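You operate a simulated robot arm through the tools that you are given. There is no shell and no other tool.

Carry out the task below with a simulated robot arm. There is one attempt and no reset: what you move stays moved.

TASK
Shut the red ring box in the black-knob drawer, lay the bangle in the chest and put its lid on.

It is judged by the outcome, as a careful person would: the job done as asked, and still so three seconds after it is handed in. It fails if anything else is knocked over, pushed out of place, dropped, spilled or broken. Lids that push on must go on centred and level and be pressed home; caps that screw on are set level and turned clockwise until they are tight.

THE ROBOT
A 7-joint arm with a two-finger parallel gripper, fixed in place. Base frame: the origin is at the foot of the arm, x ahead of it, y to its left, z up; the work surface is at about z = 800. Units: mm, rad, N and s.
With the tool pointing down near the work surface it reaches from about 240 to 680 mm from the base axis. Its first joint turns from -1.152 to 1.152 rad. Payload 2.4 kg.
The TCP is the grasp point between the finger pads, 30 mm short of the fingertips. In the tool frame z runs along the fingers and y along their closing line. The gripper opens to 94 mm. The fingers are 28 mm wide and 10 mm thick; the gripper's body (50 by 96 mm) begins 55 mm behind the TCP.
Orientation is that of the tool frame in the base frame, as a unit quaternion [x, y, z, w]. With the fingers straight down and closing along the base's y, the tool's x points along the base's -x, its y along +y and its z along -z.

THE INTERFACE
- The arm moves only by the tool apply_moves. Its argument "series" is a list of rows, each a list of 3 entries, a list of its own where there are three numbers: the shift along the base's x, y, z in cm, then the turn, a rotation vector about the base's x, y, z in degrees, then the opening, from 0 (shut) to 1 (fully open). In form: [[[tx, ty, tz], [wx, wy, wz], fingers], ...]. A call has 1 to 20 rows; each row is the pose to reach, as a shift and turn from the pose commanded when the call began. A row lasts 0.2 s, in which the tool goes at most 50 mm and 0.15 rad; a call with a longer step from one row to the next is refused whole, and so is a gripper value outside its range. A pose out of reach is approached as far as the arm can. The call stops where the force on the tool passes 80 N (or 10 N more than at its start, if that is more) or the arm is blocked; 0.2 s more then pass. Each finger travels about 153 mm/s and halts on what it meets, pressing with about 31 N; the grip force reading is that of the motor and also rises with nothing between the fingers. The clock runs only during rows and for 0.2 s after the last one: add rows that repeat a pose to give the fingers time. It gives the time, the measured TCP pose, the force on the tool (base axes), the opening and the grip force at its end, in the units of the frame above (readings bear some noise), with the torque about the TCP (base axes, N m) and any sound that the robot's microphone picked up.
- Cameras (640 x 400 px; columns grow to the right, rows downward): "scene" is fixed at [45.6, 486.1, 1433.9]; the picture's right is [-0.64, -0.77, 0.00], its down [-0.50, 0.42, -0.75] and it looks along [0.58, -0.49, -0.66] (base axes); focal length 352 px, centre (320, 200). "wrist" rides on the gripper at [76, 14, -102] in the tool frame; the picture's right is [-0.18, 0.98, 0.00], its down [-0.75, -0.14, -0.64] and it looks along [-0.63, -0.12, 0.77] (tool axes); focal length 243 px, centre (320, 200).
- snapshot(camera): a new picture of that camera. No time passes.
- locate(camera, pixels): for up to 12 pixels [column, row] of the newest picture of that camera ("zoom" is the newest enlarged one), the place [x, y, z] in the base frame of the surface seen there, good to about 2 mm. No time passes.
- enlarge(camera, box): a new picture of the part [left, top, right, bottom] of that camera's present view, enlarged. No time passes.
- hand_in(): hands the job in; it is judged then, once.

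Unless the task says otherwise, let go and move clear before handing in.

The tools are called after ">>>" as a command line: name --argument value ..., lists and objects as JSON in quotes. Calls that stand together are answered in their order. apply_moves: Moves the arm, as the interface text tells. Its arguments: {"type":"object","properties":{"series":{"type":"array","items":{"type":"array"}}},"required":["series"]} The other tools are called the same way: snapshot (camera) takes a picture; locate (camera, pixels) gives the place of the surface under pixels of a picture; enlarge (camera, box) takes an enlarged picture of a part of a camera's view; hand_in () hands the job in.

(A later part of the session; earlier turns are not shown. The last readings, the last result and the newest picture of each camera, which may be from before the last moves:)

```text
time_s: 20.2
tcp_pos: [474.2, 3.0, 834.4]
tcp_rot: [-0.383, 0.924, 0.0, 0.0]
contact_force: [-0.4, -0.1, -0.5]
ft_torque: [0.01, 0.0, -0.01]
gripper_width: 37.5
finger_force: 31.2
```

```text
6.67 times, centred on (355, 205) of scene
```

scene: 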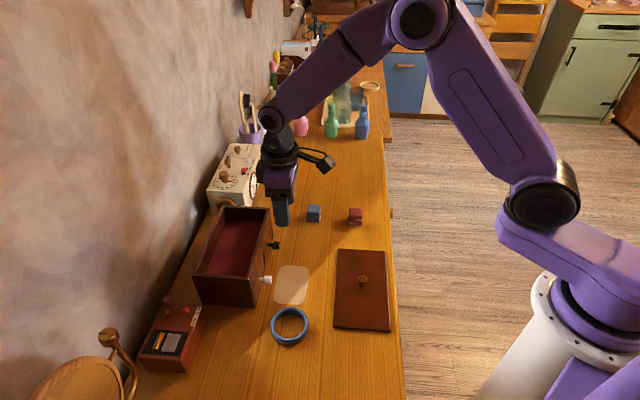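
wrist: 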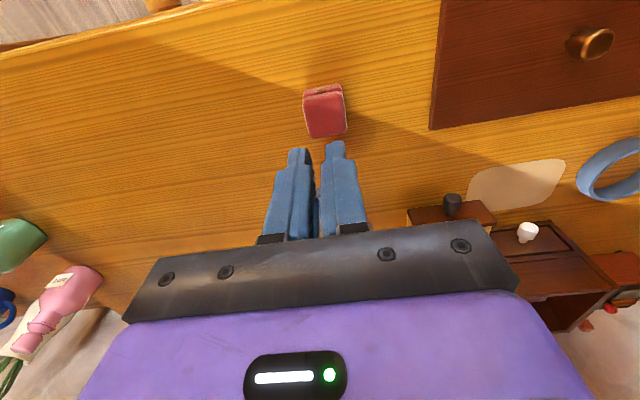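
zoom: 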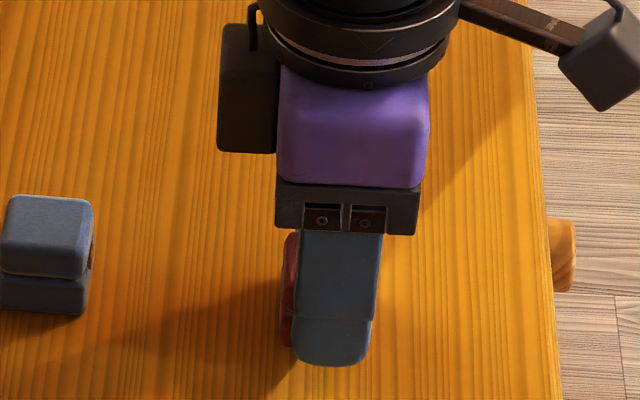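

Clamped again at 37.5 mm with 31 N. I'll lift only 5 mm, slowly, keeping the same finger command, and check.

>>> apply_moves --series '[[[0, 0, 0.1], [0, 0, 0], 0.3], [[0, 0, 0.2], [0, 0, 0], 0.3], [[0, 0, 0.35], [0, 0, 0], 0.3], [[0, 0, 0.5], [0, 0, 0], 0.3]]'

>>> enlarge --camera "wrist" --box '[240, 110, 400, 230]'

>>> enlarge --camera "scene" --box '[325, 175, 385, 235]'

```text
time_s: 21.2
tcp_pos: [474.4, 4.6, 839.1]
tcp_rot: [-0.383, 0.924, -0.001, 0.0]
contact_force: [-0.4, 0.8, -1.1]
ft_torque: [0.02, -0.01, -0.02]
gripper_width: 37.4
finger_force: 30.7
```

```text
3.33 times, centred on (320, 170) of wrist
```

zoom: 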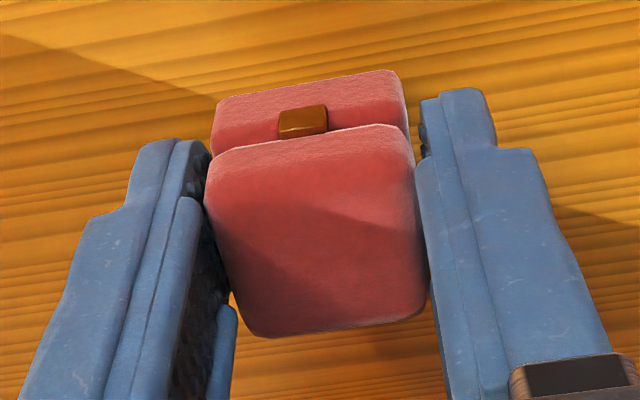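

```text
6.67 times, centred on (355, 205) of scene
```

zoom: 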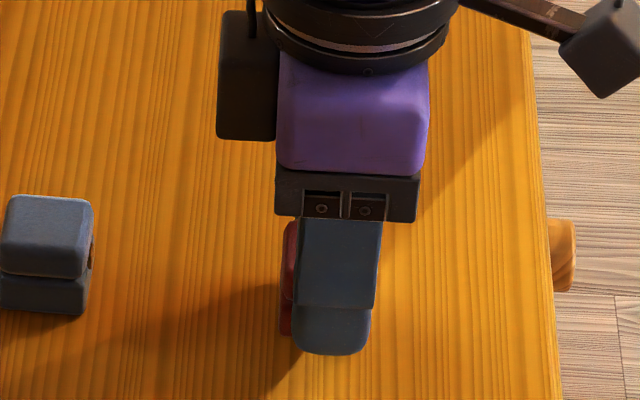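

It's holding: the box moves with the fingers and about 1 N of weight shows. I'll keep lifting gently.

>>> apply_moves --series '[[[0, 0, 0.3], [0, 0, 0], 0.3], [[0, 0, 0.7], [0, 0, 0], 0.3], [[0, 0, 1.1], [0, 0, 0], 0.3], [[0, 0, 1.5], [0, 0, 0], 0.3], [[0, 0, 1.9], [0, 0, 0], 0.3], [[0, 0, 2.2], [0, 0, 0], 0.3]]'

>>> enlarge --camera "wrist" --box '[240, 110, 400, 230]'

>>> enlarge --camera "scene" --box '[325, 175, 385, 235]'

```text
time_s: 22.6
tcp_pos: [475.9, 3.6, 860.5]
tcp_rot: [-0.382, 0.924, 0.0, 0.0]
contact_force: [1.1, -0.2, -0.8]
ft_torque: [-0.03, -0.01, 0.03]
gripper_width: 37.3
finger_force: 31.3
```

```text
3.33 times, centred on (320, 170) of wrist
```

zoom: 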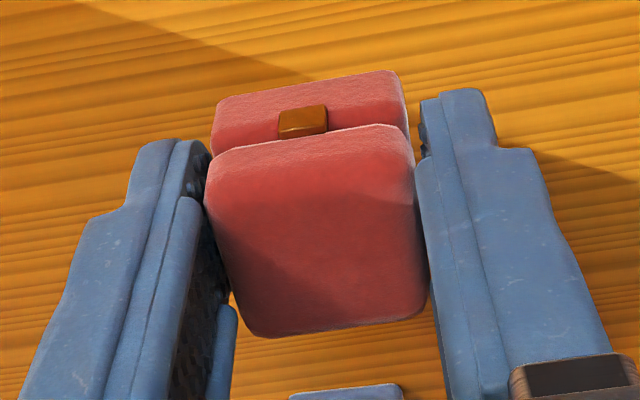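

```text
6.67 times, centred on (355, 205) of scene
```

zoom: 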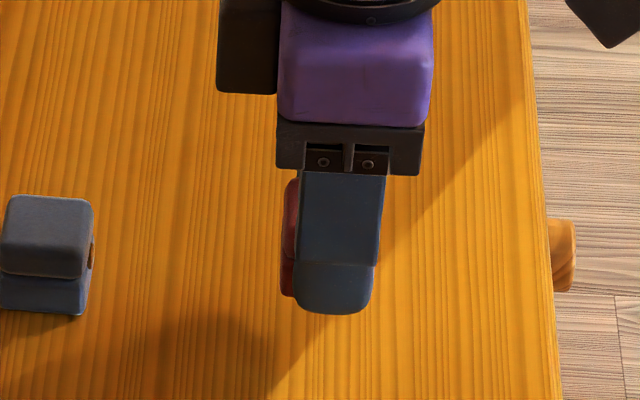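

The box is steady in the grip. I'll raise it gently to clear the drawer and carry it slowly toward the drawer.

>>> apply_moves --series '[[[0, 0, 0.5], [0, 0, 0], 0.3], [[0, 0, 1.2], [0, 0, 0], 0.3], [[0, 0, 2.0], [0, 0, 0], 0.3], [[0, 0, 2.8], [0, 0, 0], 0.3], [[0, 0, 3.6], [0, 0, 0], 0.3], [[0, 0, 4.4], [0, 0, 0], 0.3], [[0, 0.2, 5.0], [0, 0, 0], 0.3], [[0.1, 0.7, 5.4], [0, 0, 0], 0.3], [[0.25, 1.4, 5.5], [0, 0, 0], 0.3], [[0.4, 2.2, 5.5], [0, 0, 0], 0.3], [[0.55, 3.0, 5.5], [0, 0, 0], 0.3], [[0.7, 3.8, 5.5], [0, 0, 0], 0.3], [[0.9, 4.6, 5.5], [0, 0, 0], 0.3], [[1.05, 5.4, 5.5], [0, 0, 0], 0.3], [[1.2, 6.2, 5.5], [0, 0, 0], 0.3], [[1.35, 7.0, 5.5], [0, 0, 0], 0.3], [[1.5, 7.8, 5.5], [0, 0, 0], 0.3], [[1.7, 8.6, 5.5], [0, 0, 0], 0.3], [[1.85, 9.4, 5.5], [0, 0, 0], 0.3], [[1.95, 10.0, 5.5], [0, 0, 0], 0.3]]'

>>> snapshot --camera "wrist"

```text
time_s: 26.8
tcp_pos: [494.5, 105.1, 918.2]
tcp_rot: [-0.383, 0.924, 0.0, 0.0]
contact_force: [-0.7, -0.2, -0.8]
ft_torque: [0.02, 0.01, 0.0]
gripper_width: 37.4
finger_force: 30.7
```

```text
taken
```

wrist: 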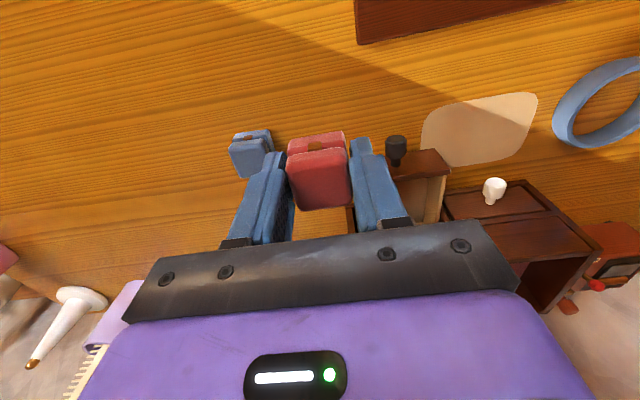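

The box is still held at 37.4 mm. I'll continue to over the drawer opening at about (515,208).

>>> apply_moves --series '[[[0.1, 0.5, 0], [0, 0, 0], 0.3], [[0.25, 1.2, 0], [0, 0, 0], 0.3], [[0.4, 2.0, 0], [0, 0, 0], 0.3], [[0.55, 2.8, 0], [0, 0, 0], 0.3], [[0.7, 3.6, 0], [0, 0, 0], 0.3], [[0.85, 4.4, 0], [0, 0, 0], 0.3], [[1.0, 5.2, 0], [0, 0, 0], 0.3], [[1.15, 6.0, 0], [0, 0, 0], 0.3], [[1.3, 6.8, 0], [0, 0, 0], 0.3], [[1.5, 7.6, 0], [0, 0, 0], 0.3], [[1.65, 8.4, 0], [0, 0, 0], 0.3], [[1.8, 9.2, 0], [0, 0, 0], 0.3], [[1.95, 10.0, 0], [0, 0, 0], 0.3], [[2.03, 10.4, 0], [0, 0, 0], 0.3], [[2.03, 10.4, 0], [0, 0, 0], 0.3]]'

>>> snapshot --camera "wrist"

>>> enlarge --camera "scene" --box '[210, 170, 330, 280]'

```text
time_s: 30.0
tcp_pos: [514.5, 207.3, 917.4]
tcp_rot: [-0.383, 0.924, 0.0, 0.0]
contact_force: [0.5, 0.1, -0.5]
ft_torque: [0.02, 0.0, -0.01]
gripper_width: 37.3
finger_force: 31.6
```

```text
taken
```

wrist: 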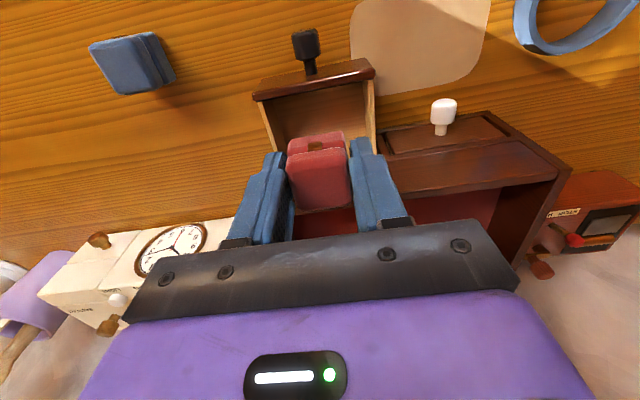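

```text
3.64 times, centred on (270, 225) of scene
```

zoom: 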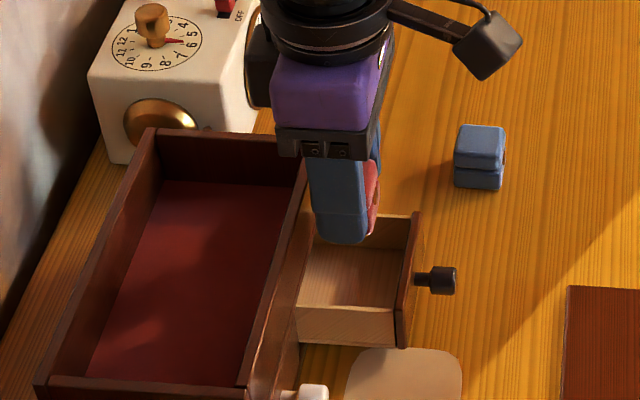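

Hovering over the drawer. I'll locate the drawer walls from this view to confirm clearance for the fingers.

>>> enlarge --camera "wrist" --box '[230, 50, 410, 185]'

>>> locate --camera "zoom" --pixels '[[130, 190], [147, 190], [500, 150], [515, 150], [485, 200], [320, 175], [320, 135], [320, 120], [160, 240], [490, 240], [300, 240], [420, 280]]'

```text
2.96 times, centred on (320, 118) of wrist
```

zoom: 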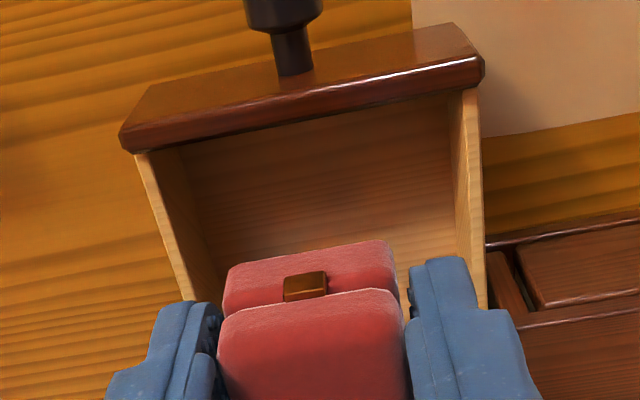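

```text
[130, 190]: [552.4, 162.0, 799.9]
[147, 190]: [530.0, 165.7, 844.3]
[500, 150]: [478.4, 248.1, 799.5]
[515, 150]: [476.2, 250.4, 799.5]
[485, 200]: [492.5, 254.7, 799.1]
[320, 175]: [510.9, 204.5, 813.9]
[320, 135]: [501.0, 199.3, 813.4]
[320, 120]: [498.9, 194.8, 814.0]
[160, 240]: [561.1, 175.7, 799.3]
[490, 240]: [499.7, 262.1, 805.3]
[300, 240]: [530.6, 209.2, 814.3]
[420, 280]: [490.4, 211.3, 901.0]
```

>>> locate --camera "zoom" --pixels '[[472, 150], [476, 200], [480, 270], [466, 150], [462, 220], [152, 180], [165, 220], [178, 260], [300, 118], [200, 210], [445, 200], [300, 100]]'

```text
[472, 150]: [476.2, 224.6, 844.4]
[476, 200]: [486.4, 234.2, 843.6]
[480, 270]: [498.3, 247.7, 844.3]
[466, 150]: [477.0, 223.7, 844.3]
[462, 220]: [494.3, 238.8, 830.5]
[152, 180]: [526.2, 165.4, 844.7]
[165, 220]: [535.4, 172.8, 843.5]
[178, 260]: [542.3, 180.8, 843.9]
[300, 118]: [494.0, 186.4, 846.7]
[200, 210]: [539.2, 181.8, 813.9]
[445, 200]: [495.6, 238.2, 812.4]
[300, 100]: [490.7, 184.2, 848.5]
```

Drawer interior runs t≈183–255 with the box centred and ~7 mm finger clearance each side. I'll lower it slowly to just above the drawer floor.

>>> apply_moves --series '[[[0, 0, -0.5], [0, 0, 0], 0.3], [[0, 0, -1.2], [0, 0, 0], 0.3], [[0, 0, -2.0], [0, 0, 0], 0.3], [[0, 0, -2.8], [0, 0, 0], 0.3], [[0, 0, -3.6], [0, 0, 0], 0.3], [[0, 0, -4.4], [0, 0, 0], 0.3], [[0, 0, -5.2], [0, 0, 0], 0.3], [[0, 0, -5.9], [0, 0, 0], 0.3], [[0, 0, -6.4], [0, 0, 0], 0.3], [[0, 0, -6.7], [0, 0, 0], 0.3], [[0, 0, -6.7], [0, 0, 0], 0.3]]'

>>> snapshot --camera "wrist"

>>> enlarge --camera "scene" --box '[210, 170, 330, 280]'

```text
time_s: 32.4
tcp_pos: [514.9, 208.4, 849.2]
tcp_rot: [-0.382, 0.924, 0.0, 0.0]
contact_force: [0.3, 0.0, -0.4]
ft_torque: [-0.03, 0.01, -0.01]
gripper_width: 37.7
finger_force: 30.5
```

```text
taken
```

wrist: 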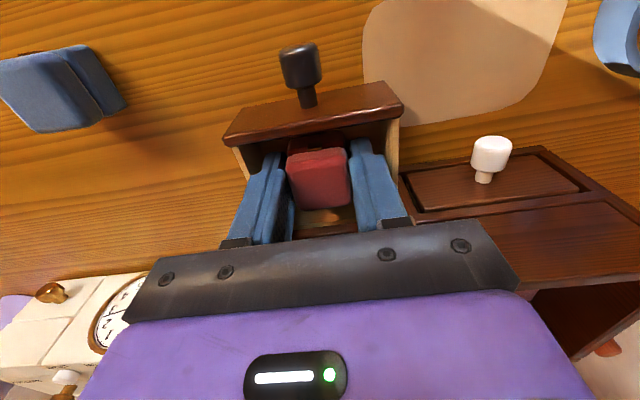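

```text
3.64 times, centred on (270, 225) of scene
```

zoom: 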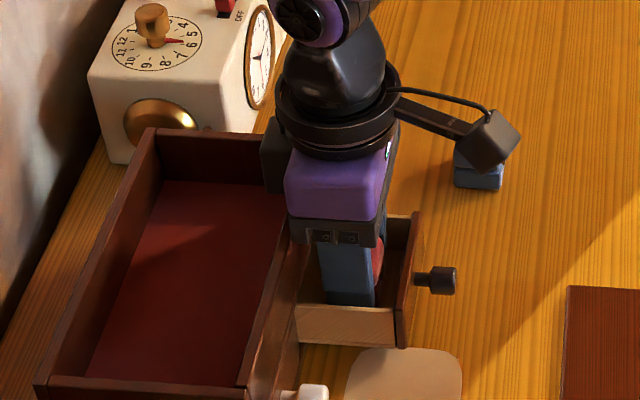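

The box is inside the drawer just above its floor. I'll ease down another ~1 mm, open the fingers slightly (to ~46 mm) and rise.

>>> apply_moves --series '[[[0, 0, -0.07], [0, 0, 0], 0.3], [[0, 0, -0.13], [0, 0, 0], 0.3], [[0, 0, -0.13], [0, 0, 0], 0.36], [[0, 0, -0.13], [0, 0, 0], 0.42], [[0, 0, -0.13], [0, 0, 0], 0.48], [[0, 0, -0.13], [0, 0, 0], 0.48]]'

>>> enlarge --camera "wrist" --box '[220, 60, 420, 240]'

```text
time_s: 33.8
tcp_pos: [514.8, 207.4, 848.1]
tcp_rot: [-0.383, 0.924, 0.001, 0.0]
contact_force: [-0.7, 0.3, 0.0]
ft_torque: [0.0, -0.02, 0.02]
gripper_width: 45.1
finger_force: 0.1
```

```text
2.22 times, centred on (320, 150) of wrist
```

zoom: 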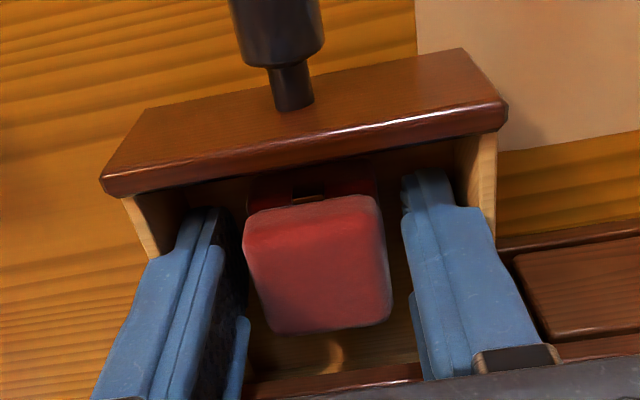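

The box is free between the open fingers and sitting on the drawer floor. I'll rise straight up and away.

>>> apply_moves --series '[[[0, 0, 0.5], [0, 0, 0], 0.48], [[0, 0, 1.5], [0, 0, 0], 0.48], [[0, 0, 3.0], [0, 0, 0], 0.48], [[0, 0, 5.0], [0, 0, 0], 0.48], [[0, 0, 7.5], [0, 0, 0], 0.4], [[-1.5, -1.5, 10.0], [0, 0, 0], 0.3], [[-4, -4, 11.0], [0, 0, 0], 0.2], [[-7, -7, 11.0], [0, 0, 0], 0.1], [[-9, -9, 11.0], [0, 0, 0], 0.0], [[-9, -9, 11.0], [0, 0, 0], 0.0]]'

>>> snapshot --camera "wrist"

>>> enlarge --camera "scene" --box '[210, 190, 320, 290]'

```text
time_s: 36.0
tcp_pos: [425.9, 116.6, 957.8]
tcp_rot: [-0.382, 0.924, -0.001, 0.0]
contact_force: [0.3, -0.3, -0.5]
ft_torque: [0.0, 0.0, 0.0]
gripper_width: 0.0
finger_force: 30.8
```

```text
taken
```

wrist: 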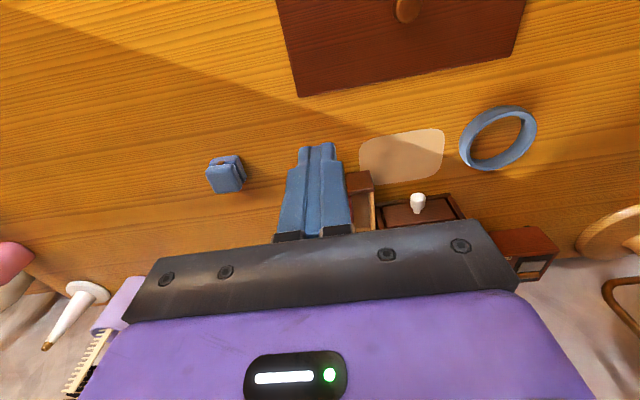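

```text
4.00 times, centred on (265, 240) of scene
```

zoom: 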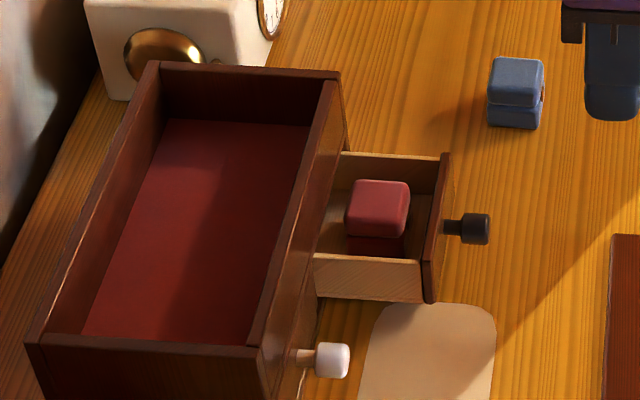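

The red box sits in the drawer. I'll check its height against the front panel, then push the drawer shut by the knob.

>>> locate --camera "zoom" --pixels '[[380, 195], [355, 190], [403, 190], [400, 215], [350, 212], [445, 160], [430, 290], [483, 228], [335, 180], [322, 240], [285, 330], [330, 90]]'

```text
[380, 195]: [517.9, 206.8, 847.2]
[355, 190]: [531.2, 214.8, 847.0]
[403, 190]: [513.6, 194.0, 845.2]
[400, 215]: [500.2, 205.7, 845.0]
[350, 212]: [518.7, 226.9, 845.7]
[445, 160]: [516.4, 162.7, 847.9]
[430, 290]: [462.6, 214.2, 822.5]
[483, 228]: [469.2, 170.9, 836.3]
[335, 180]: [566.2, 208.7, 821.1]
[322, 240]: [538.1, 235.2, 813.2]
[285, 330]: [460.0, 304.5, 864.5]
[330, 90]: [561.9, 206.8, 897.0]
```

Box top z≈847 is below the panel top. I'll bring the closed fingers down in front of the black knob.

>>> apply_moves --series '[[[1.0, 1.0, -1.0], [0, 0, 0], 0], [[2.0, 2.0, -3.0], [0, 0, 0], 0], [[2.8, 2.8, -5.5], [0, 0, 0], 0], [[3.0, 3.0, -8.0], [0, 0, 0], 0], [[3.0, 3.0, -10.0], [0, 0, 0], 0], [[3.0, 3.0, -11.3], [0, 0, 0], 0], [[3.0, 3.0, -11.3], [0, 0, 0], 0]]'

>>> snapshot --camera "wrist"

>>> enlarge --camera "scene" --box '[210, 190, 320, 290]'

```text
time_s: 37.6
tcp_pos: [455.0, 147.1, 845.4]
tcp_rot: [-0.383, 0.924, 0.001, -0.001]
contact_force: [0.7, 0.0, 0.1]
ft_torque: [0.0, -0.01, 0.01]
gripper_width: 0.0
finger_force: 30.7
```

```text
taken
```

wrist: 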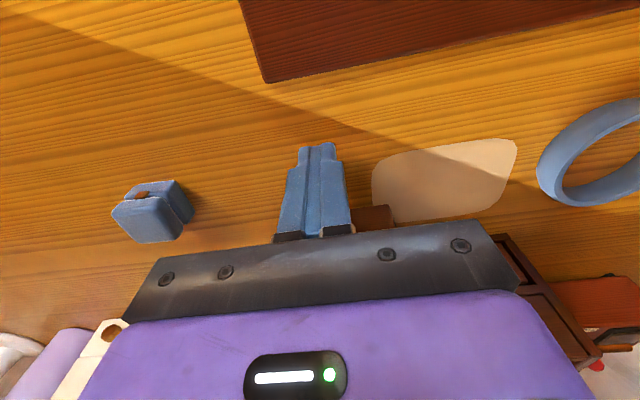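

```text
4.00 times, centred on (265, 240) of scene
```

zoom: 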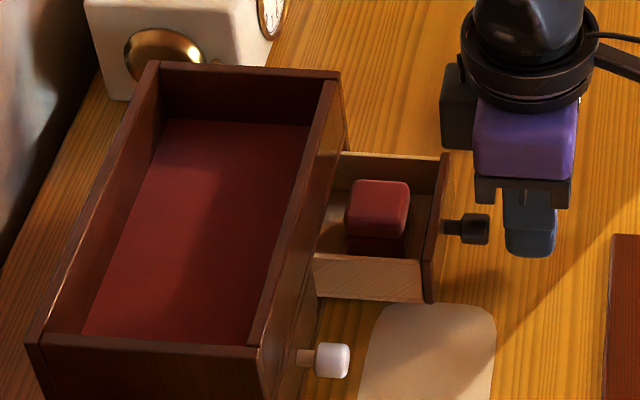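

The closed fingers are lined up with the knob tip. I'll push inward slowly, 50 mm first.

>>> apply_moves --series '[[[0.35, 0.35, 0], [0, 0, 0], 0], [[0.71, 0.71, 0], [0, 0, 0], 0], [[1.06, 1.06, 0], [0, 0, 0], 0], [[1.41, 1.41, 0], [0, 0, 0], 0], [[1.77, 1.77, 0], [0, 0, 0], 0], [[2.12, 2.12, 0], [0, 0, 0], 0], [[2.47, 2.47, 0], [0, 0, 0], 0], [[2.83, 2.83, 0], [0, 0, 0], 0], [[3.18, 3.18, 0], [0, 0, 0], 0], [[3.53, 3.53, 0], [0, 0, 0], 0]]'

>>> snapshot --camera "wrist"

>>> enlarge --camera "scene" --box '[210, 190, 320, 290]'

```text
time_s: 39.8
tcp_pos: [491.0, 181.8, 845.2]
tcp_rot: [-0.382, 0.924, 0.0, 0.0]
contact_force: [-1.8, -0.1, 0.1]
ft_torque: [0.01, 0.02, 0.0]
gripper_width: 0.0
finger_force: 30.7
```

```text
taken
```

wrist: 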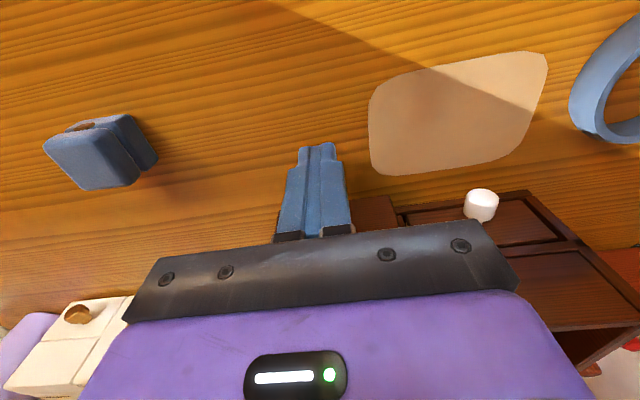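

```text
4.00 times, centred on (265, 240) of scene
```

zoom: 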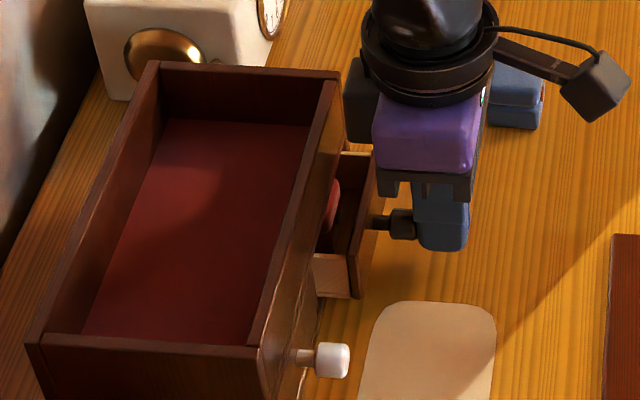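

The drawer is closing and the chest hasn't shifted; only ~2 N of push. I'll continue 18 mm in smaller steps.

>>> apply_moves --series '[[[0.21, 0.21, 0], [0, 0, 0], 0], [[0.42, 0.42, 0], [0, 0, 0], 0], [[0.64, 0.64, 0], [0, 0, 0], 0], [[0.85, 0.85, 0], [0, 0, 0], 0], [[1.06, 1.06, 0], [0, 0, 0], 0], [[1.27, 1.27, 0], [0, 0, 0], 0]]'

>>> enlarge --camera "scene" --box '[210, 190, 320, 290]'

```text
time_s: 41.2
tcp_pos: [502.9, 195.4, 845.0]
tcp_rot: [-0.383, 0.924, 0.0, 0.0]
contact_force: [-0.7, -1.3, 0.8]
ft_torque: [-0.02, 0.01, 0.04]
gripper_width: 0.2
finger_force: 30.9
```

```text
4.00 times, centred on (265, 240) of scene
```

zoom: 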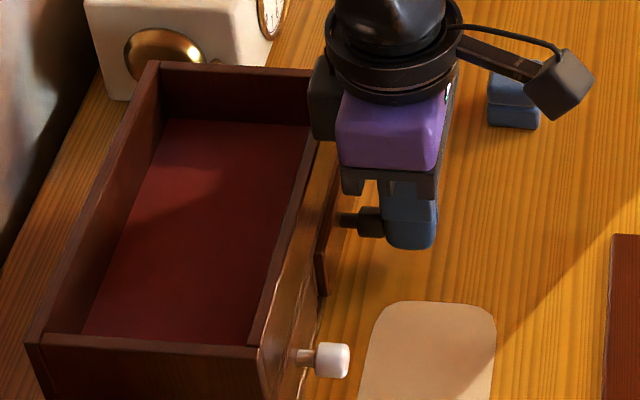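

Nearly shut. I'll push the last few millimetres in 1 mm steps and watch the force.

>>> apply_moves --series '[[[0.07, 0.07, 0], [0, 0, 0], 0], [[0.14, 0.14, 0], [0, 0, 0], 0], [[0.21, 0.21, 0], [0, 0, 0], 0], [[0.28, 0.28, 0], [0, 0, 0], 0]]'

>>> enlarge --camera "scene" --box '[210, 190, 320, 290]'

```text
time_s: 42.2
tcp_pos: [505.3, 198.8, 845.5]
tcp_rot: [-0.383, 0.924, 0.0, 0.001]
contact_force: [-0.2, 0.0, 0.4]
ft_torque: [-0.02, -0.02, -0.01]
gripper_width: 0.0
finger_force: 31.3
```

```text
4.00 times, centred on (265, 240) of scene
```

zoom: 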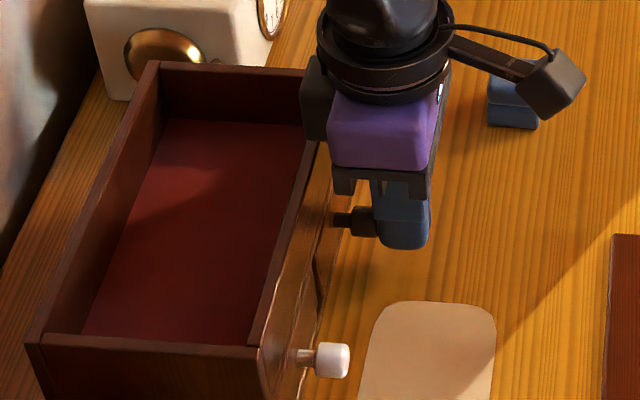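

Force dropped to near zero; the drawer may have slid home. I'll ease in up to 2 mm more to confirm contact with the stop.

>>> apply_moves --series '[[[0.04, 0.04, 0], [0, 0, 0], 0], [[0.08, 0.08, 0], [0, 0, 0], 0], [[0.11, 0.11, 0], [0, 0, 0], 0], [[0.14, 0.14, 0], [0, 0, 0], 0]]'

>>> enlarge --camera "scene" --box '[250, 220, 310, 290]'

>>> snapshot --camera "wrist"

```text
time_s: 43.2
tcp_pos: [506.6, 199.2, 845.8]
tcp_rot: [-0.382, 0.924, -0.001, 0.0]
contact_force: [-3.7, -2.0, -0.7]
ft_torque: [-0.15, 0.03, 0.04]
gripper_width: 0.0
finger_force: 31.3
```

```text
5.71 times, centred on (280, 255) of scene
```

zoom: 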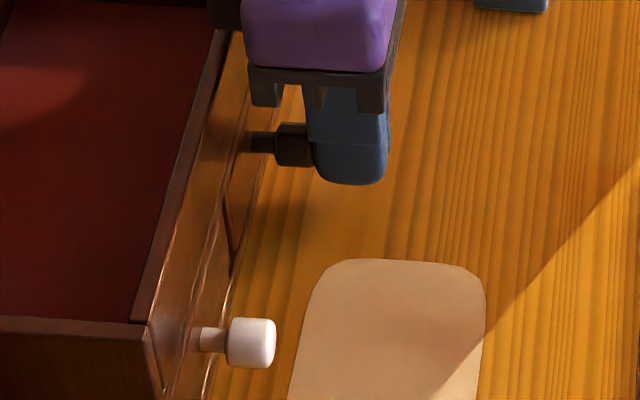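

```text
taken
```

wrist: 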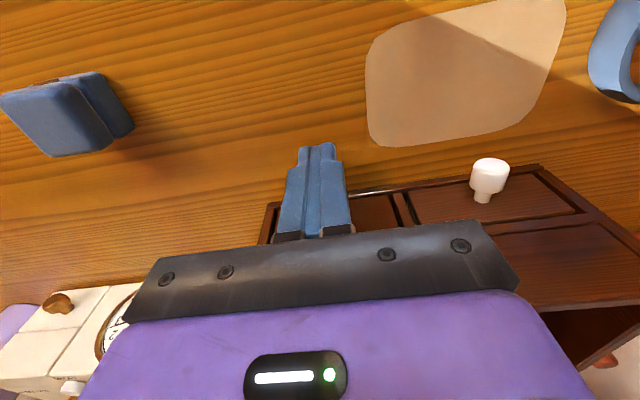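

About 4 N resistance now, suggesting it's at its stop. I'll back off and rise to check that the drawer front is flush.

>>> apply_moves --series '[[[-0.5, -0.5, 0], [0, 0, 0], 0], [[-1.5, -1.5, 0.5], [0, 0, 0], 0], [[-2.5, -2.5, 3.0], [0, 0, 0], 0.1], [[-3.5, -3.5, 6.0], [0, 0, 0], 0.3], [[-4.5, -4.5, 9.0], [0, 0, 0], 0.5], [[-5.5, -5.5, 11.0], [0, 0, 0], 0.7], [[-6, -6, 12.0], [0, 0, 0], 0.9], [[-6, -6, 12.0], [0, 0, 0], 0.9]]'

>>> snapshot --camera "wrist"

>>> enlarge --camera "scene" --box '[230, 200, 310, 290]'

>>> locate --camera "zoom" --pixels '[[360, 163], [340, 165], [320, 165], [300, 180], [310, 70], [270, 190], [285, 230], [335, 335], [250, 330]]'

```text
time_s: 45.0
tcp_pos: [447.5, 137.7, 966.2]
tcp_rot: [-0.383, 0.924, 0.0, -0.001]
contact_force: [0.0, 0.3, -0.9]
ft_torque: [-0.01, 0.0, 0.04]
gripper_width: 84.3
finger_force: 0.0
```

```text
taken
```

wrist: 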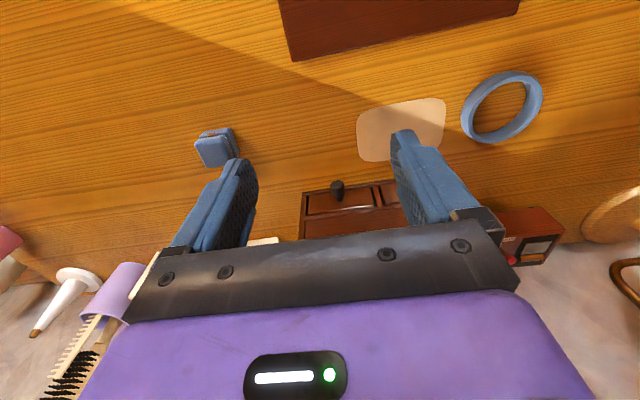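

```text
4.44 times, centred on (270, 245) of scene
```

zoom: 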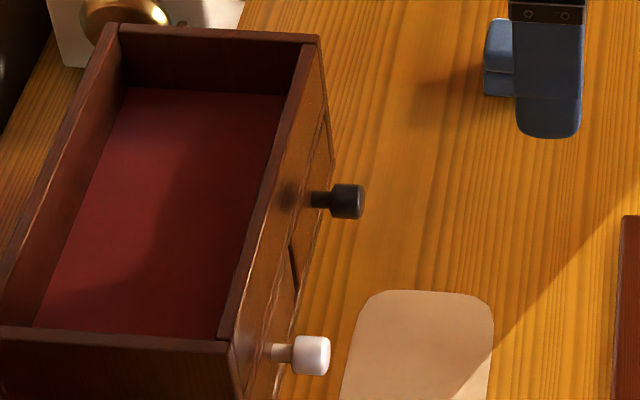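

```text
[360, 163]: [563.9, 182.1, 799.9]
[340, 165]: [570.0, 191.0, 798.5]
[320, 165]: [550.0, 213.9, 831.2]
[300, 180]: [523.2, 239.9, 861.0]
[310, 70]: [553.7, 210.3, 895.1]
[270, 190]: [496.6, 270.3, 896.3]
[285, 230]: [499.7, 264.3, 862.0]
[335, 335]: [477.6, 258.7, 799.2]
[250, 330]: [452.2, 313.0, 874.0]
```

The black knob is back at its original image spot (276,245) and the drawer is flush. Now I move above the bangle with fingers wide open.

>>> apply_moves --series '[[[-1.2, 2.1, 0], [0, 0, 0], 1], [[-2.8, 4.8, 0], [0, 0, 0], 1], [[-4.4, 7.6, -0.5], [0, 0, 0], 1], [[-6.0, 10.4, -1.5], [0, 0, 0], 1], [[-7.6, 13.2, -2.5], [0, 0, 0], 1], [[-9.0, 15.6, -3.5], [0, 0, 0], 1], [[-9.57, 16.55, -4.0], [0, 0, 0], 1], [[-9.57, 16.55, -4.0], [0, 0, 0], 1], [[-9.57, 16.55, -4.0], [0, 0, 0], 1]]'

>>> snapshot --camera "wrist"

>>> snapshot --camera "scene"

```text
time_s: 47.0
tcp_pos: [350.2, 305.9, 927.5]
tcp_rot: [-0.384, 0.923, 0.0, 0.0]
contact_force: [-0.1, 0.4, -0.2]
ft_torque: [0.0, -0.03, 0.0]
gripper_width: 93.8
finger_force: 0.0
```

```text
taken
```

wrist: 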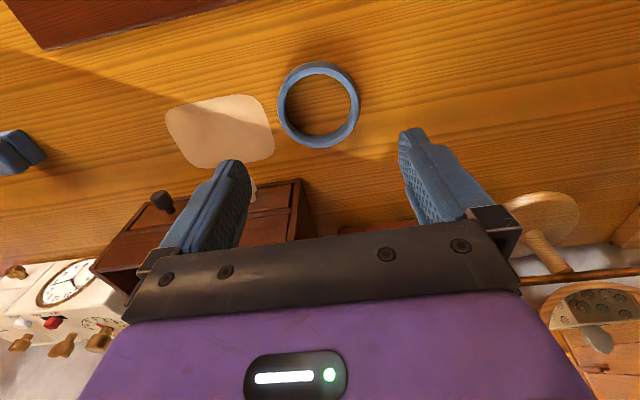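

```text
taken
```

scene: 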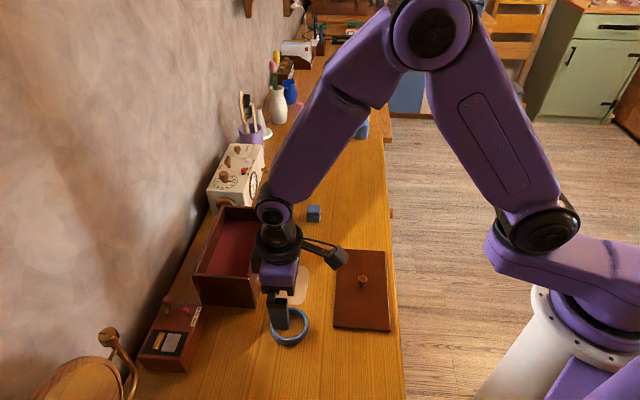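

Now a close wrist zoom on the bangle at (318,104) to refine its centre.

>>> enlarge --camera "wrist" --box '[258, 44, 378, 164]'

>>> locate --camera "wrist" --pixels '[[318, 67], [355, 95], [328, 141], [282, 112], [300, 73], [350, 118], [345, 80], [290, 130], [320, 105], [340, 137], [305, 140], [281, 95]]'

```text
3.33 times, centred on (318, 104) of wrist
```

zoom: 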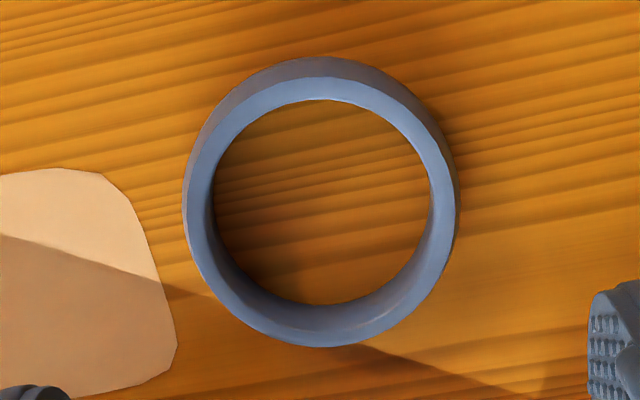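

```text
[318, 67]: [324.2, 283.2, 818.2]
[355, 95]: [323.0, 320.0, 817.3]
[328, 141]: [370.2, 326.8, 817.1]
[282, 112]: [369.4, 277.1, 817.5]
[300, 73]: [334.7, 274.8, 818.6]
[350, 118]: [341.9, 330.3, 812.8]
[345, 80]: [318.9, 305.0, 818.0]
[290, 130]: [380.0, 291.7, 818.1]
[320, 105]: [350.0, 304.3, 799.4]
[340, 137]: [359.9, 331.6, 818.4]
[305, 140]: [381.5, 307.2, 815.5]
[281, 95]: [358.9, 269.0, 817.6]
```

Bangle centre averages (350.7,303.1). Before descending I check the heights of nearby things (radio, round wooden object) for clearance.

>>> locate --camera "scene" --pixels '[[80, 385], [107, 337], [190, 365], [165, 300], [205, 312], [150, 350], [130, 380], [185, 310]]'

>>> locate --camera "wrist" --pixels '[[545, 220], [590, 290], [330, 225], [385, 222], [420, 130], [245, 170]]'

```text
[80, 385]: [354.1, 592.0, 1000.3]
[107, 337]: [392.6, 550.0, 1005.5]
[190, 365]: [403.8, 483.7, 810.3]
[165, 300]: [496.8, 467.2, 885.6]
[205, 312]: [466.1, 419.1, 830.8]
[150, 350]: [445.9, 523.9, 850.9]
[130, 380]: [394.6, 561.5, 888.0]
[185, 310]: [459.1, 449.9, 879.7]
```

```text
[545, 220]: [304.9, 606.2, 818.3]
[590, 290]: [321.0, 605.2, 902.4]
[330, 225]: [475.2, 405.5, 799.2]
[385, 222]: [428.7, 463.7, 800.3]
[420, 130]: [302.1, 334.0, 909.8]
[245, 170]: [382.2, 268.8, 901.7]
```

The surroundings are clear. I'll descend around the bangle to tips ~803.

>>> apply_moves --series '[[[-0.05, -0.15, -2.0], [0, 0, 0], 1], [[-0.05, -0.15, -4.5], [0, 0, 0], 1], [[-0.05, -0.15, -6.5], [0, 0, 0], 1], [[-0.05, -0.15, -8.0], [0, 0, 0], 1], [[-0.05, -0.15, -9.0], [0, 0, 0], 1], [[-0.05, -0.15, -9.3], [0, 0, 0], 1], [[-0.05, -0.15, -9.3], [0, 0, 0], 1]]'

>>> snapshot --camera "wrist"

>>> enlarge --camera "scene" --box '[250, 270, 340, 360]'

```text
time_s: 48.6
tcp_pos: [350.7, 304.7, 833.8]
tcp_rot: [-0.382, 0.924, 0.0, 0.0]
contact_force: [-0.6, 0.0, -0.3]
ft_torque: [-0.04, 0.0, -0.02]
gripper_width: 94.2
finger_force: 0.0
```

```text
taken
```

wrist: 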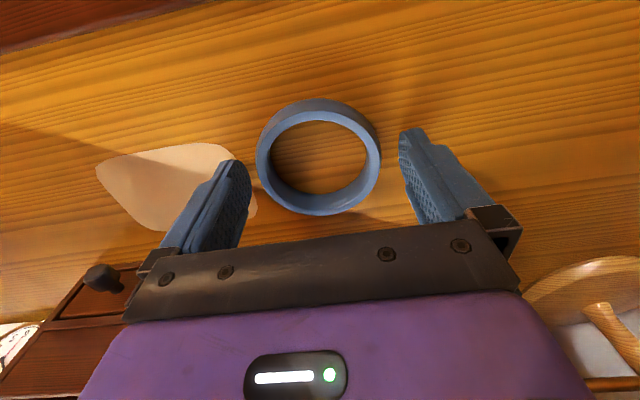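

```text
4.44 times, centred on (295, 315) of scene
```

zoom: 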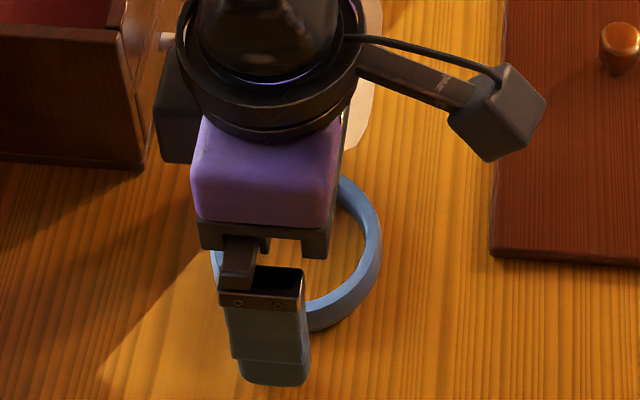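

The bangle is centred between the fingers (wrist view centre (318,157) matches the expected spot). I'll close gently across its diameter.

>>> apply_moves --series '[[[0, 0, 0], [0, 0, 0], 0.92], [[0, 0, 0], [0, 0, 0], 0.84], [[0, 0, 0], [0, 0, 0], 0.78], [[0, 0, 0], [0, 0, 0], 0.72], [[0, 0, 0], [0, 0, 0], 0.66], [[0, 0, 0], [0, 0, 0], 0.66], [[0, 0, 0], [0, 0, 0], 0.66]]'

>>> snapshot --camera "wrist"

>>> enlarge --camera "scene" --box '[250, 270, 340, 360]'

```text
time_s: 50.2
tcp_pos: [351.6, 305.0, 832.5]
tcp_rot: [-0.383, 0.924, 0.0, 0.0]
contact_force: [-0.1, -0.4, 2.7]
ft_torque: [-0.05, 0.07, 0.02]
gripper_width: 69.3
finger_force: 31.2
```

```text
taken
```

wrist: 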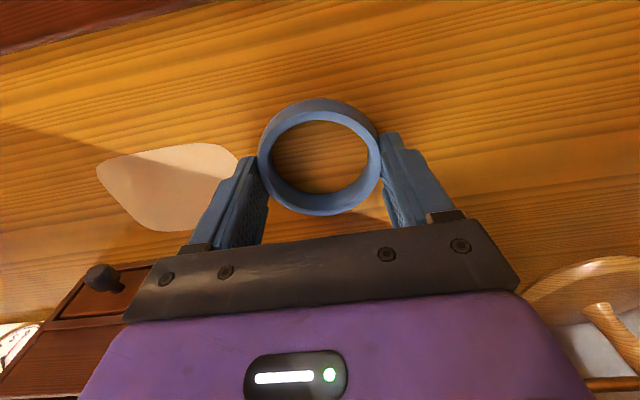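

```text
4.44 times, centred on (295, 315) of scene
```

zoom: 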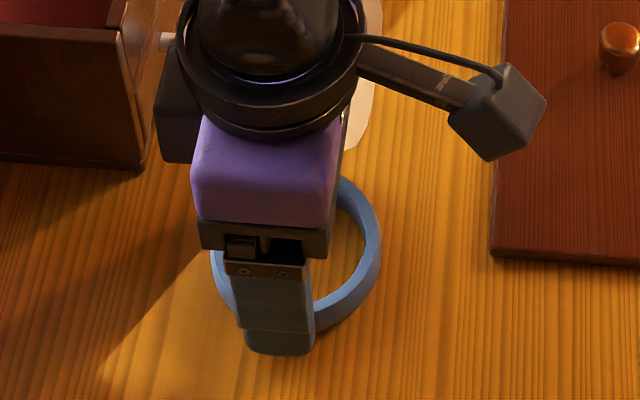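

Clamped at 69.3 mm. I'll lift slowly by 6 mm first and check it is held level.

>>> apply_moves --series '[[[0, 0, 0.1], [0, 0, 0], 0.66], [[0, 0, 0.2], [0, 0, 0], 0.66], [[0, 0, 0.4], [0, 0, 0], 0.66], [[0, 0, 0.6], [0, 0, 0], 0.66]]'

>>> snapshot --camera "wrist"

>>> enlarge --camera "scene" --box '[250, 270, 340, 360]'

```text
time_s: 51.2
tcp_pos: [351.6, 304.9, 839.5]
tcp_rot: [-0.383, 0.924, 0.0, 0.0]
contact_force: [0.6, -0.2, 0.1]
ft_torque: [0.0, 0.02, -0.01]
gripper_width: 69.3
finger_force: 30.6
```

```text
taken
```

wrist: 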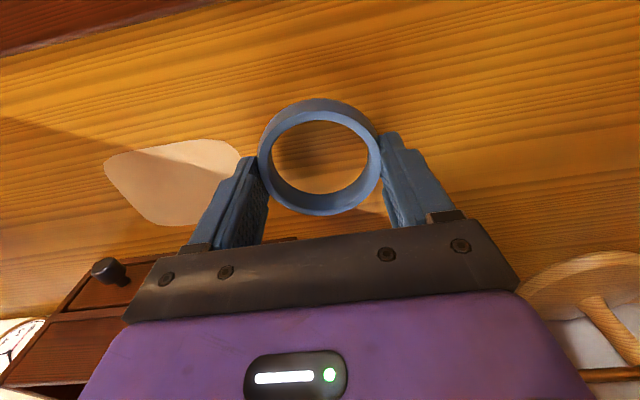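

```text
4.44 times, centred on (295, 315) of scene
```

zoom: 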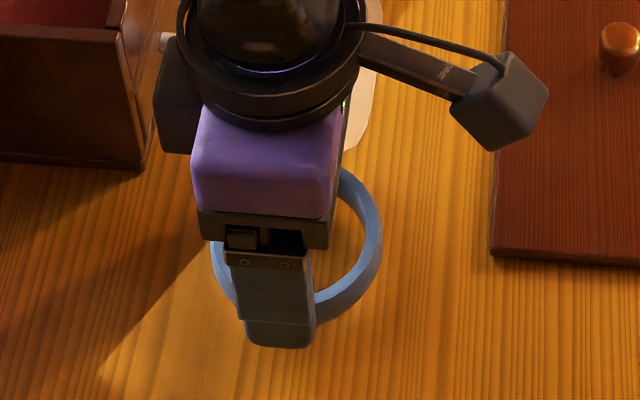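

The bangle is held level. While holding, I'll measure the tray's inner walls to set the placing spot.

>>> enlarge --camera "scene" --box '[190, 195, 280, 315]'

>>> snapshot --camera "scene"

```text
3.33 times, centred on (235, 255) of scene
```

zoom: 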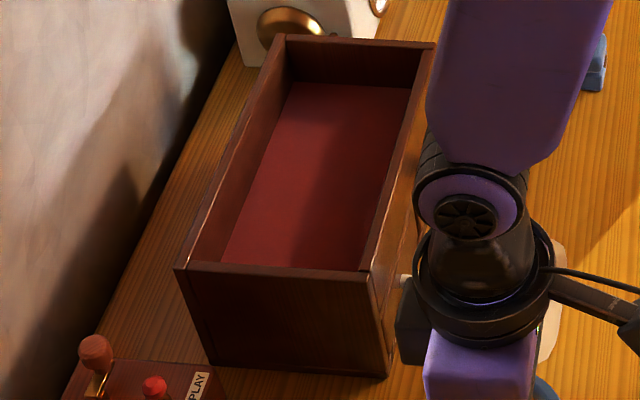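

```text
taken
```

scene: 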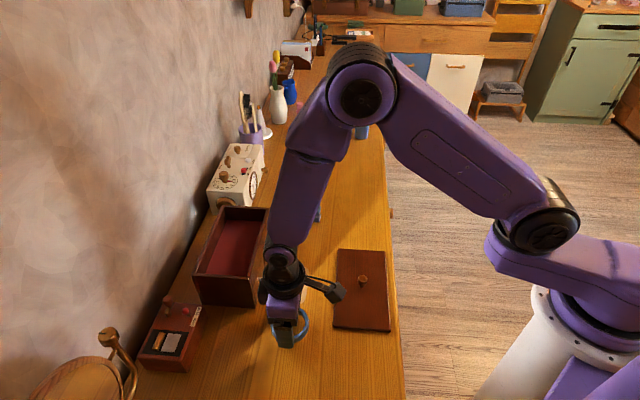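

>>> locate --camera "zoom" --pixels '[[195, 262], [365, 267], [418, 60], [288, 47], [178, 267], [371, 276], [429, 45], [278, 38], [228, 258], [360, 262], [405, 92], [290, 88]]'

```text
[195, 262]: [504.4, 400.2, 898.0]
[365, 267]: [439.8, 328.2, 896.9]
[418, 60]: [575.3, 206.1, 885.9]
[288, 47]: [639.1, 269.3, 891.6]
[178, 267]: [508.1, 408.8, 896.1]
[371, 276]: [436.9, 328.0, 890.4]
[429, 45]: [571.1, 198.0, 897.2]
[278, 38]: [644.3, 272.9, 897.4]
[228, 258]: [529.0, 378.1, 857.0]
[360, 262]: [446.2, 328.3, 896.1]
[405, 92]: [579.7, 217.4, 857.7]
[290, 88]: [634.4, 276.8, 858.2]
```

Tray interior centre is about (540,302). I'll lift the bangle gently to clear the rim and begin carrying it over.

>>> apply_moves --series '[[[0, 0, 0.5], [0, 0, 0], 0.66], [[0, 0, 1.2], [0, 0, 0], 0.66], [[0, 0, 2.0], [0, 0, 0], 0.66], [[0, 0, 2.9], [0, 0, 0], 0.66], [[0, 0, 3.8], [0, 0, 0], 0.66], [[0, 0, 4.7], [0, 0, 0], 0.66], [[0, 0, 5.6], [0, 0, 0], 0.66], [[0, 0, 6.5], [0, 0, 0], 0.66], [[0, 0, 7.4], [0, 0, 0], 0.66], [[0, 0, 8.3], [0, 0, 0], 0.66], [[0, 0, 9.2], [0, 0, 0], 0.66], [[0, 0, 10.1], [0, 0, 0], 0.66], [[0.2, 0, 10.8], [0, 0, 0], 0.66], [[0.7, 0, 11.2], [0, 0, 0], 0.66], [[1.4, 0, 11.3], [0, 0, 0], 0.66], [[2.2, 0, 11.3], [0, 0, 0], 0.66], [[3.0, 0, 11.3], [0, 0, 0], 0.66], [[3.8, 0, 11.3], [0, 0, 0], 0.66], [[4.6, 0, 11.3], [0, 0, 0], 0.66], [[5.2, 0, 11.3], [0, 0, 0], 0.66]]'

>>> snapshot --camera "wrist"

>>> snapshot --camera "scene"

```text
time_s: 55.4
tcp_pos: [403.3, 305.1, 952.8]
tcp_rot: [-0.382, 0.924, 0.0, -0.001]
contact_force: [0.3, -0.4, -0.2]
ft_torque: [0.03, 0.02, 0.02]
gripper_width: 68.8
finger_force: 30.5
```

```text
taken
```

wrist: 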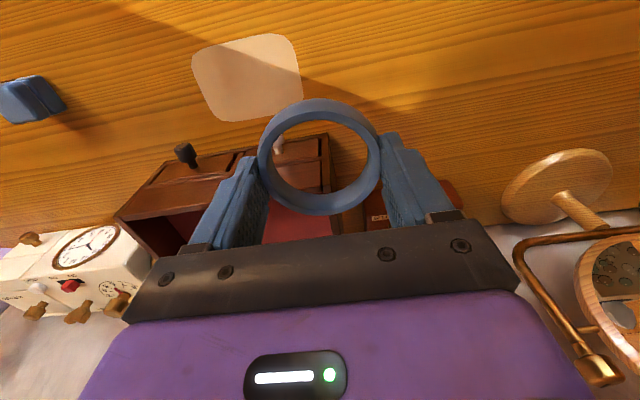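

```text
taken
```

scene: 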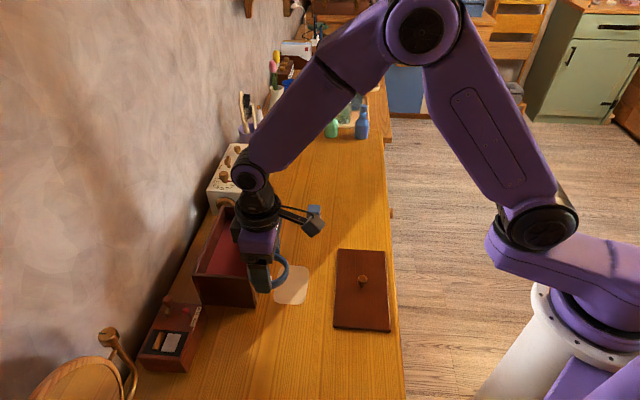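

Still held at 69 mm and level. I'll continue to over the tray centre.

>>> apply_moves --series '[[[0.5, 0, 0], [0, 0, 0], 0.66], [[1.2, 0, 0], [0, 0, 0], 0.66], [[2.0, -0.05, 0], [0, 0, 0], 0.66], [[2.9, -0.05, 0], [0, 0, 0], 0.66], [[3.8, -0.1, 0], [0, 0, 0], 0.66], [[4.7, -0.1, 0], [0, 0, 0], 0.66], [[5.6, -0.15, 0], [0, 0, 0], 0.66], [[6.5, -0.15, 0], [0, 0, 0], 0.66], [[7.4, -0.2, 0], [0, 0, 0], 0.66], [[8.3, -0.2, 0], [0, 0, 0], 0.66], [[9.2, -0.25, 0], [0, 0, 0], 0.66], [[10.1, -0.25, 0], [0, 0, 0], 0.66], [[11.0, -0.3, 0], [0, 0, 0], 0.66], [[11.9, -0.3, 0], [0, 0, 0], 0.66], [[12.8, -0.3, 0], [0, 0, 0], 0.66], [[13.4, -0.32, 0], [0, 0, 0], 0.66], [[13.7, -0.32, 0], [0, 0, 0], 0.66], [[13.7, -0.32, 0], [0, 0, 0], 0.66]]'

>>> snapshot --camera "wrist"

>>> enlarge --camera "scene" --box '[180, 150, 320, 320]'

```text
time_s: 59.2
tcp_pos: [540.4, 300.1, 952.2]
tcp_rot: [-0.382, 0.924, 0.0, 0.0]
contact_force: [-0.6, 0.0, -0.6]
ft_torque: [0.02, -0.02, -0.01]
gripper_width: 68.2
finger_force: 31.2
```

```text
taken
```

wrist: 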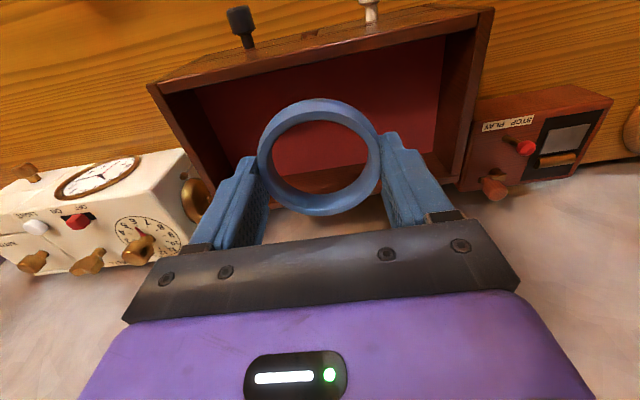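

```text
2.35 times, centred on (250, 235) of scene
```

zoom: 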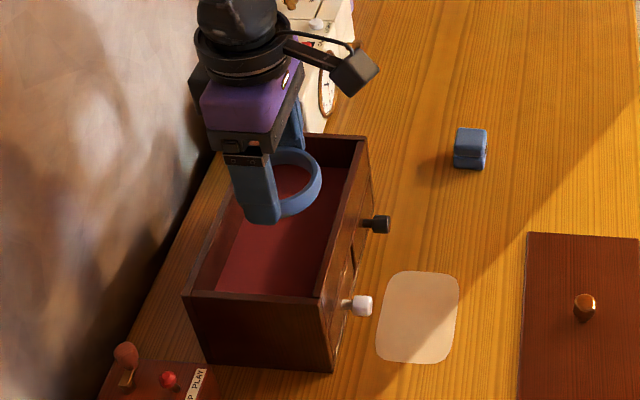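

The bangle is over the tray, unchanged in the grip. I'll lower it slowly to just above the tray floor.

>>> apply_moves --series '[[[0, 0, -0.5], [0, 0, 0], 0.66], [[0, 0, -1.2], [0, 0, 0], 0.66], [[0, 0, -2.0], [0, 0, 0], 0.66], [[0, 0, -2.8], [0, 0, 0], 0.66], [[0, 0, -3.6], [0, 0, 0], 0.66], [[0, 0, -4.4], [0, 0, 0], 0.66], [[0, 0, -5.1], [0, 0, 0], 0.66], [[0, 0, -5.6], [0, 0, 0], 0.66], [[0, 0, -5.9], [0, 0, 0], 0.66], [[0, 0, -5.9], [0, 0, 0], 0.66]]'

>>> snapshot --camera "wrist"

>>> enlarge --camera "scene" --box '[180, 170, 300, 310]'

```text
time_s: 61.4
tcp_pos: [541.3, 300.7, 893.0]
tcp_rot: [-0.382, 0.924, 0.0, 0.0]
contact_force: [0.5, 0.1, 0.7]
ft_torque: [0.0, -0.01, 0.04]
gripper_width: 68.2
finger_force: 31.1
```

```text
taken
```

wrist: 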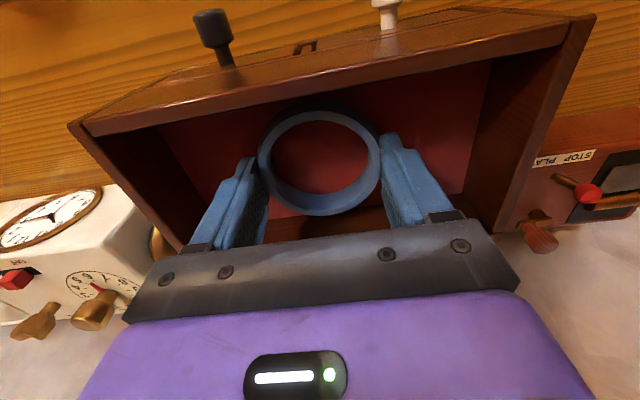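

```text
2.86 times, centred on (240, 240) of scene
```

zoom: 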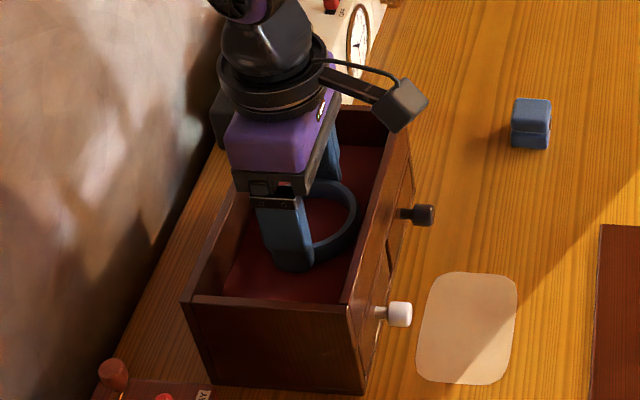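

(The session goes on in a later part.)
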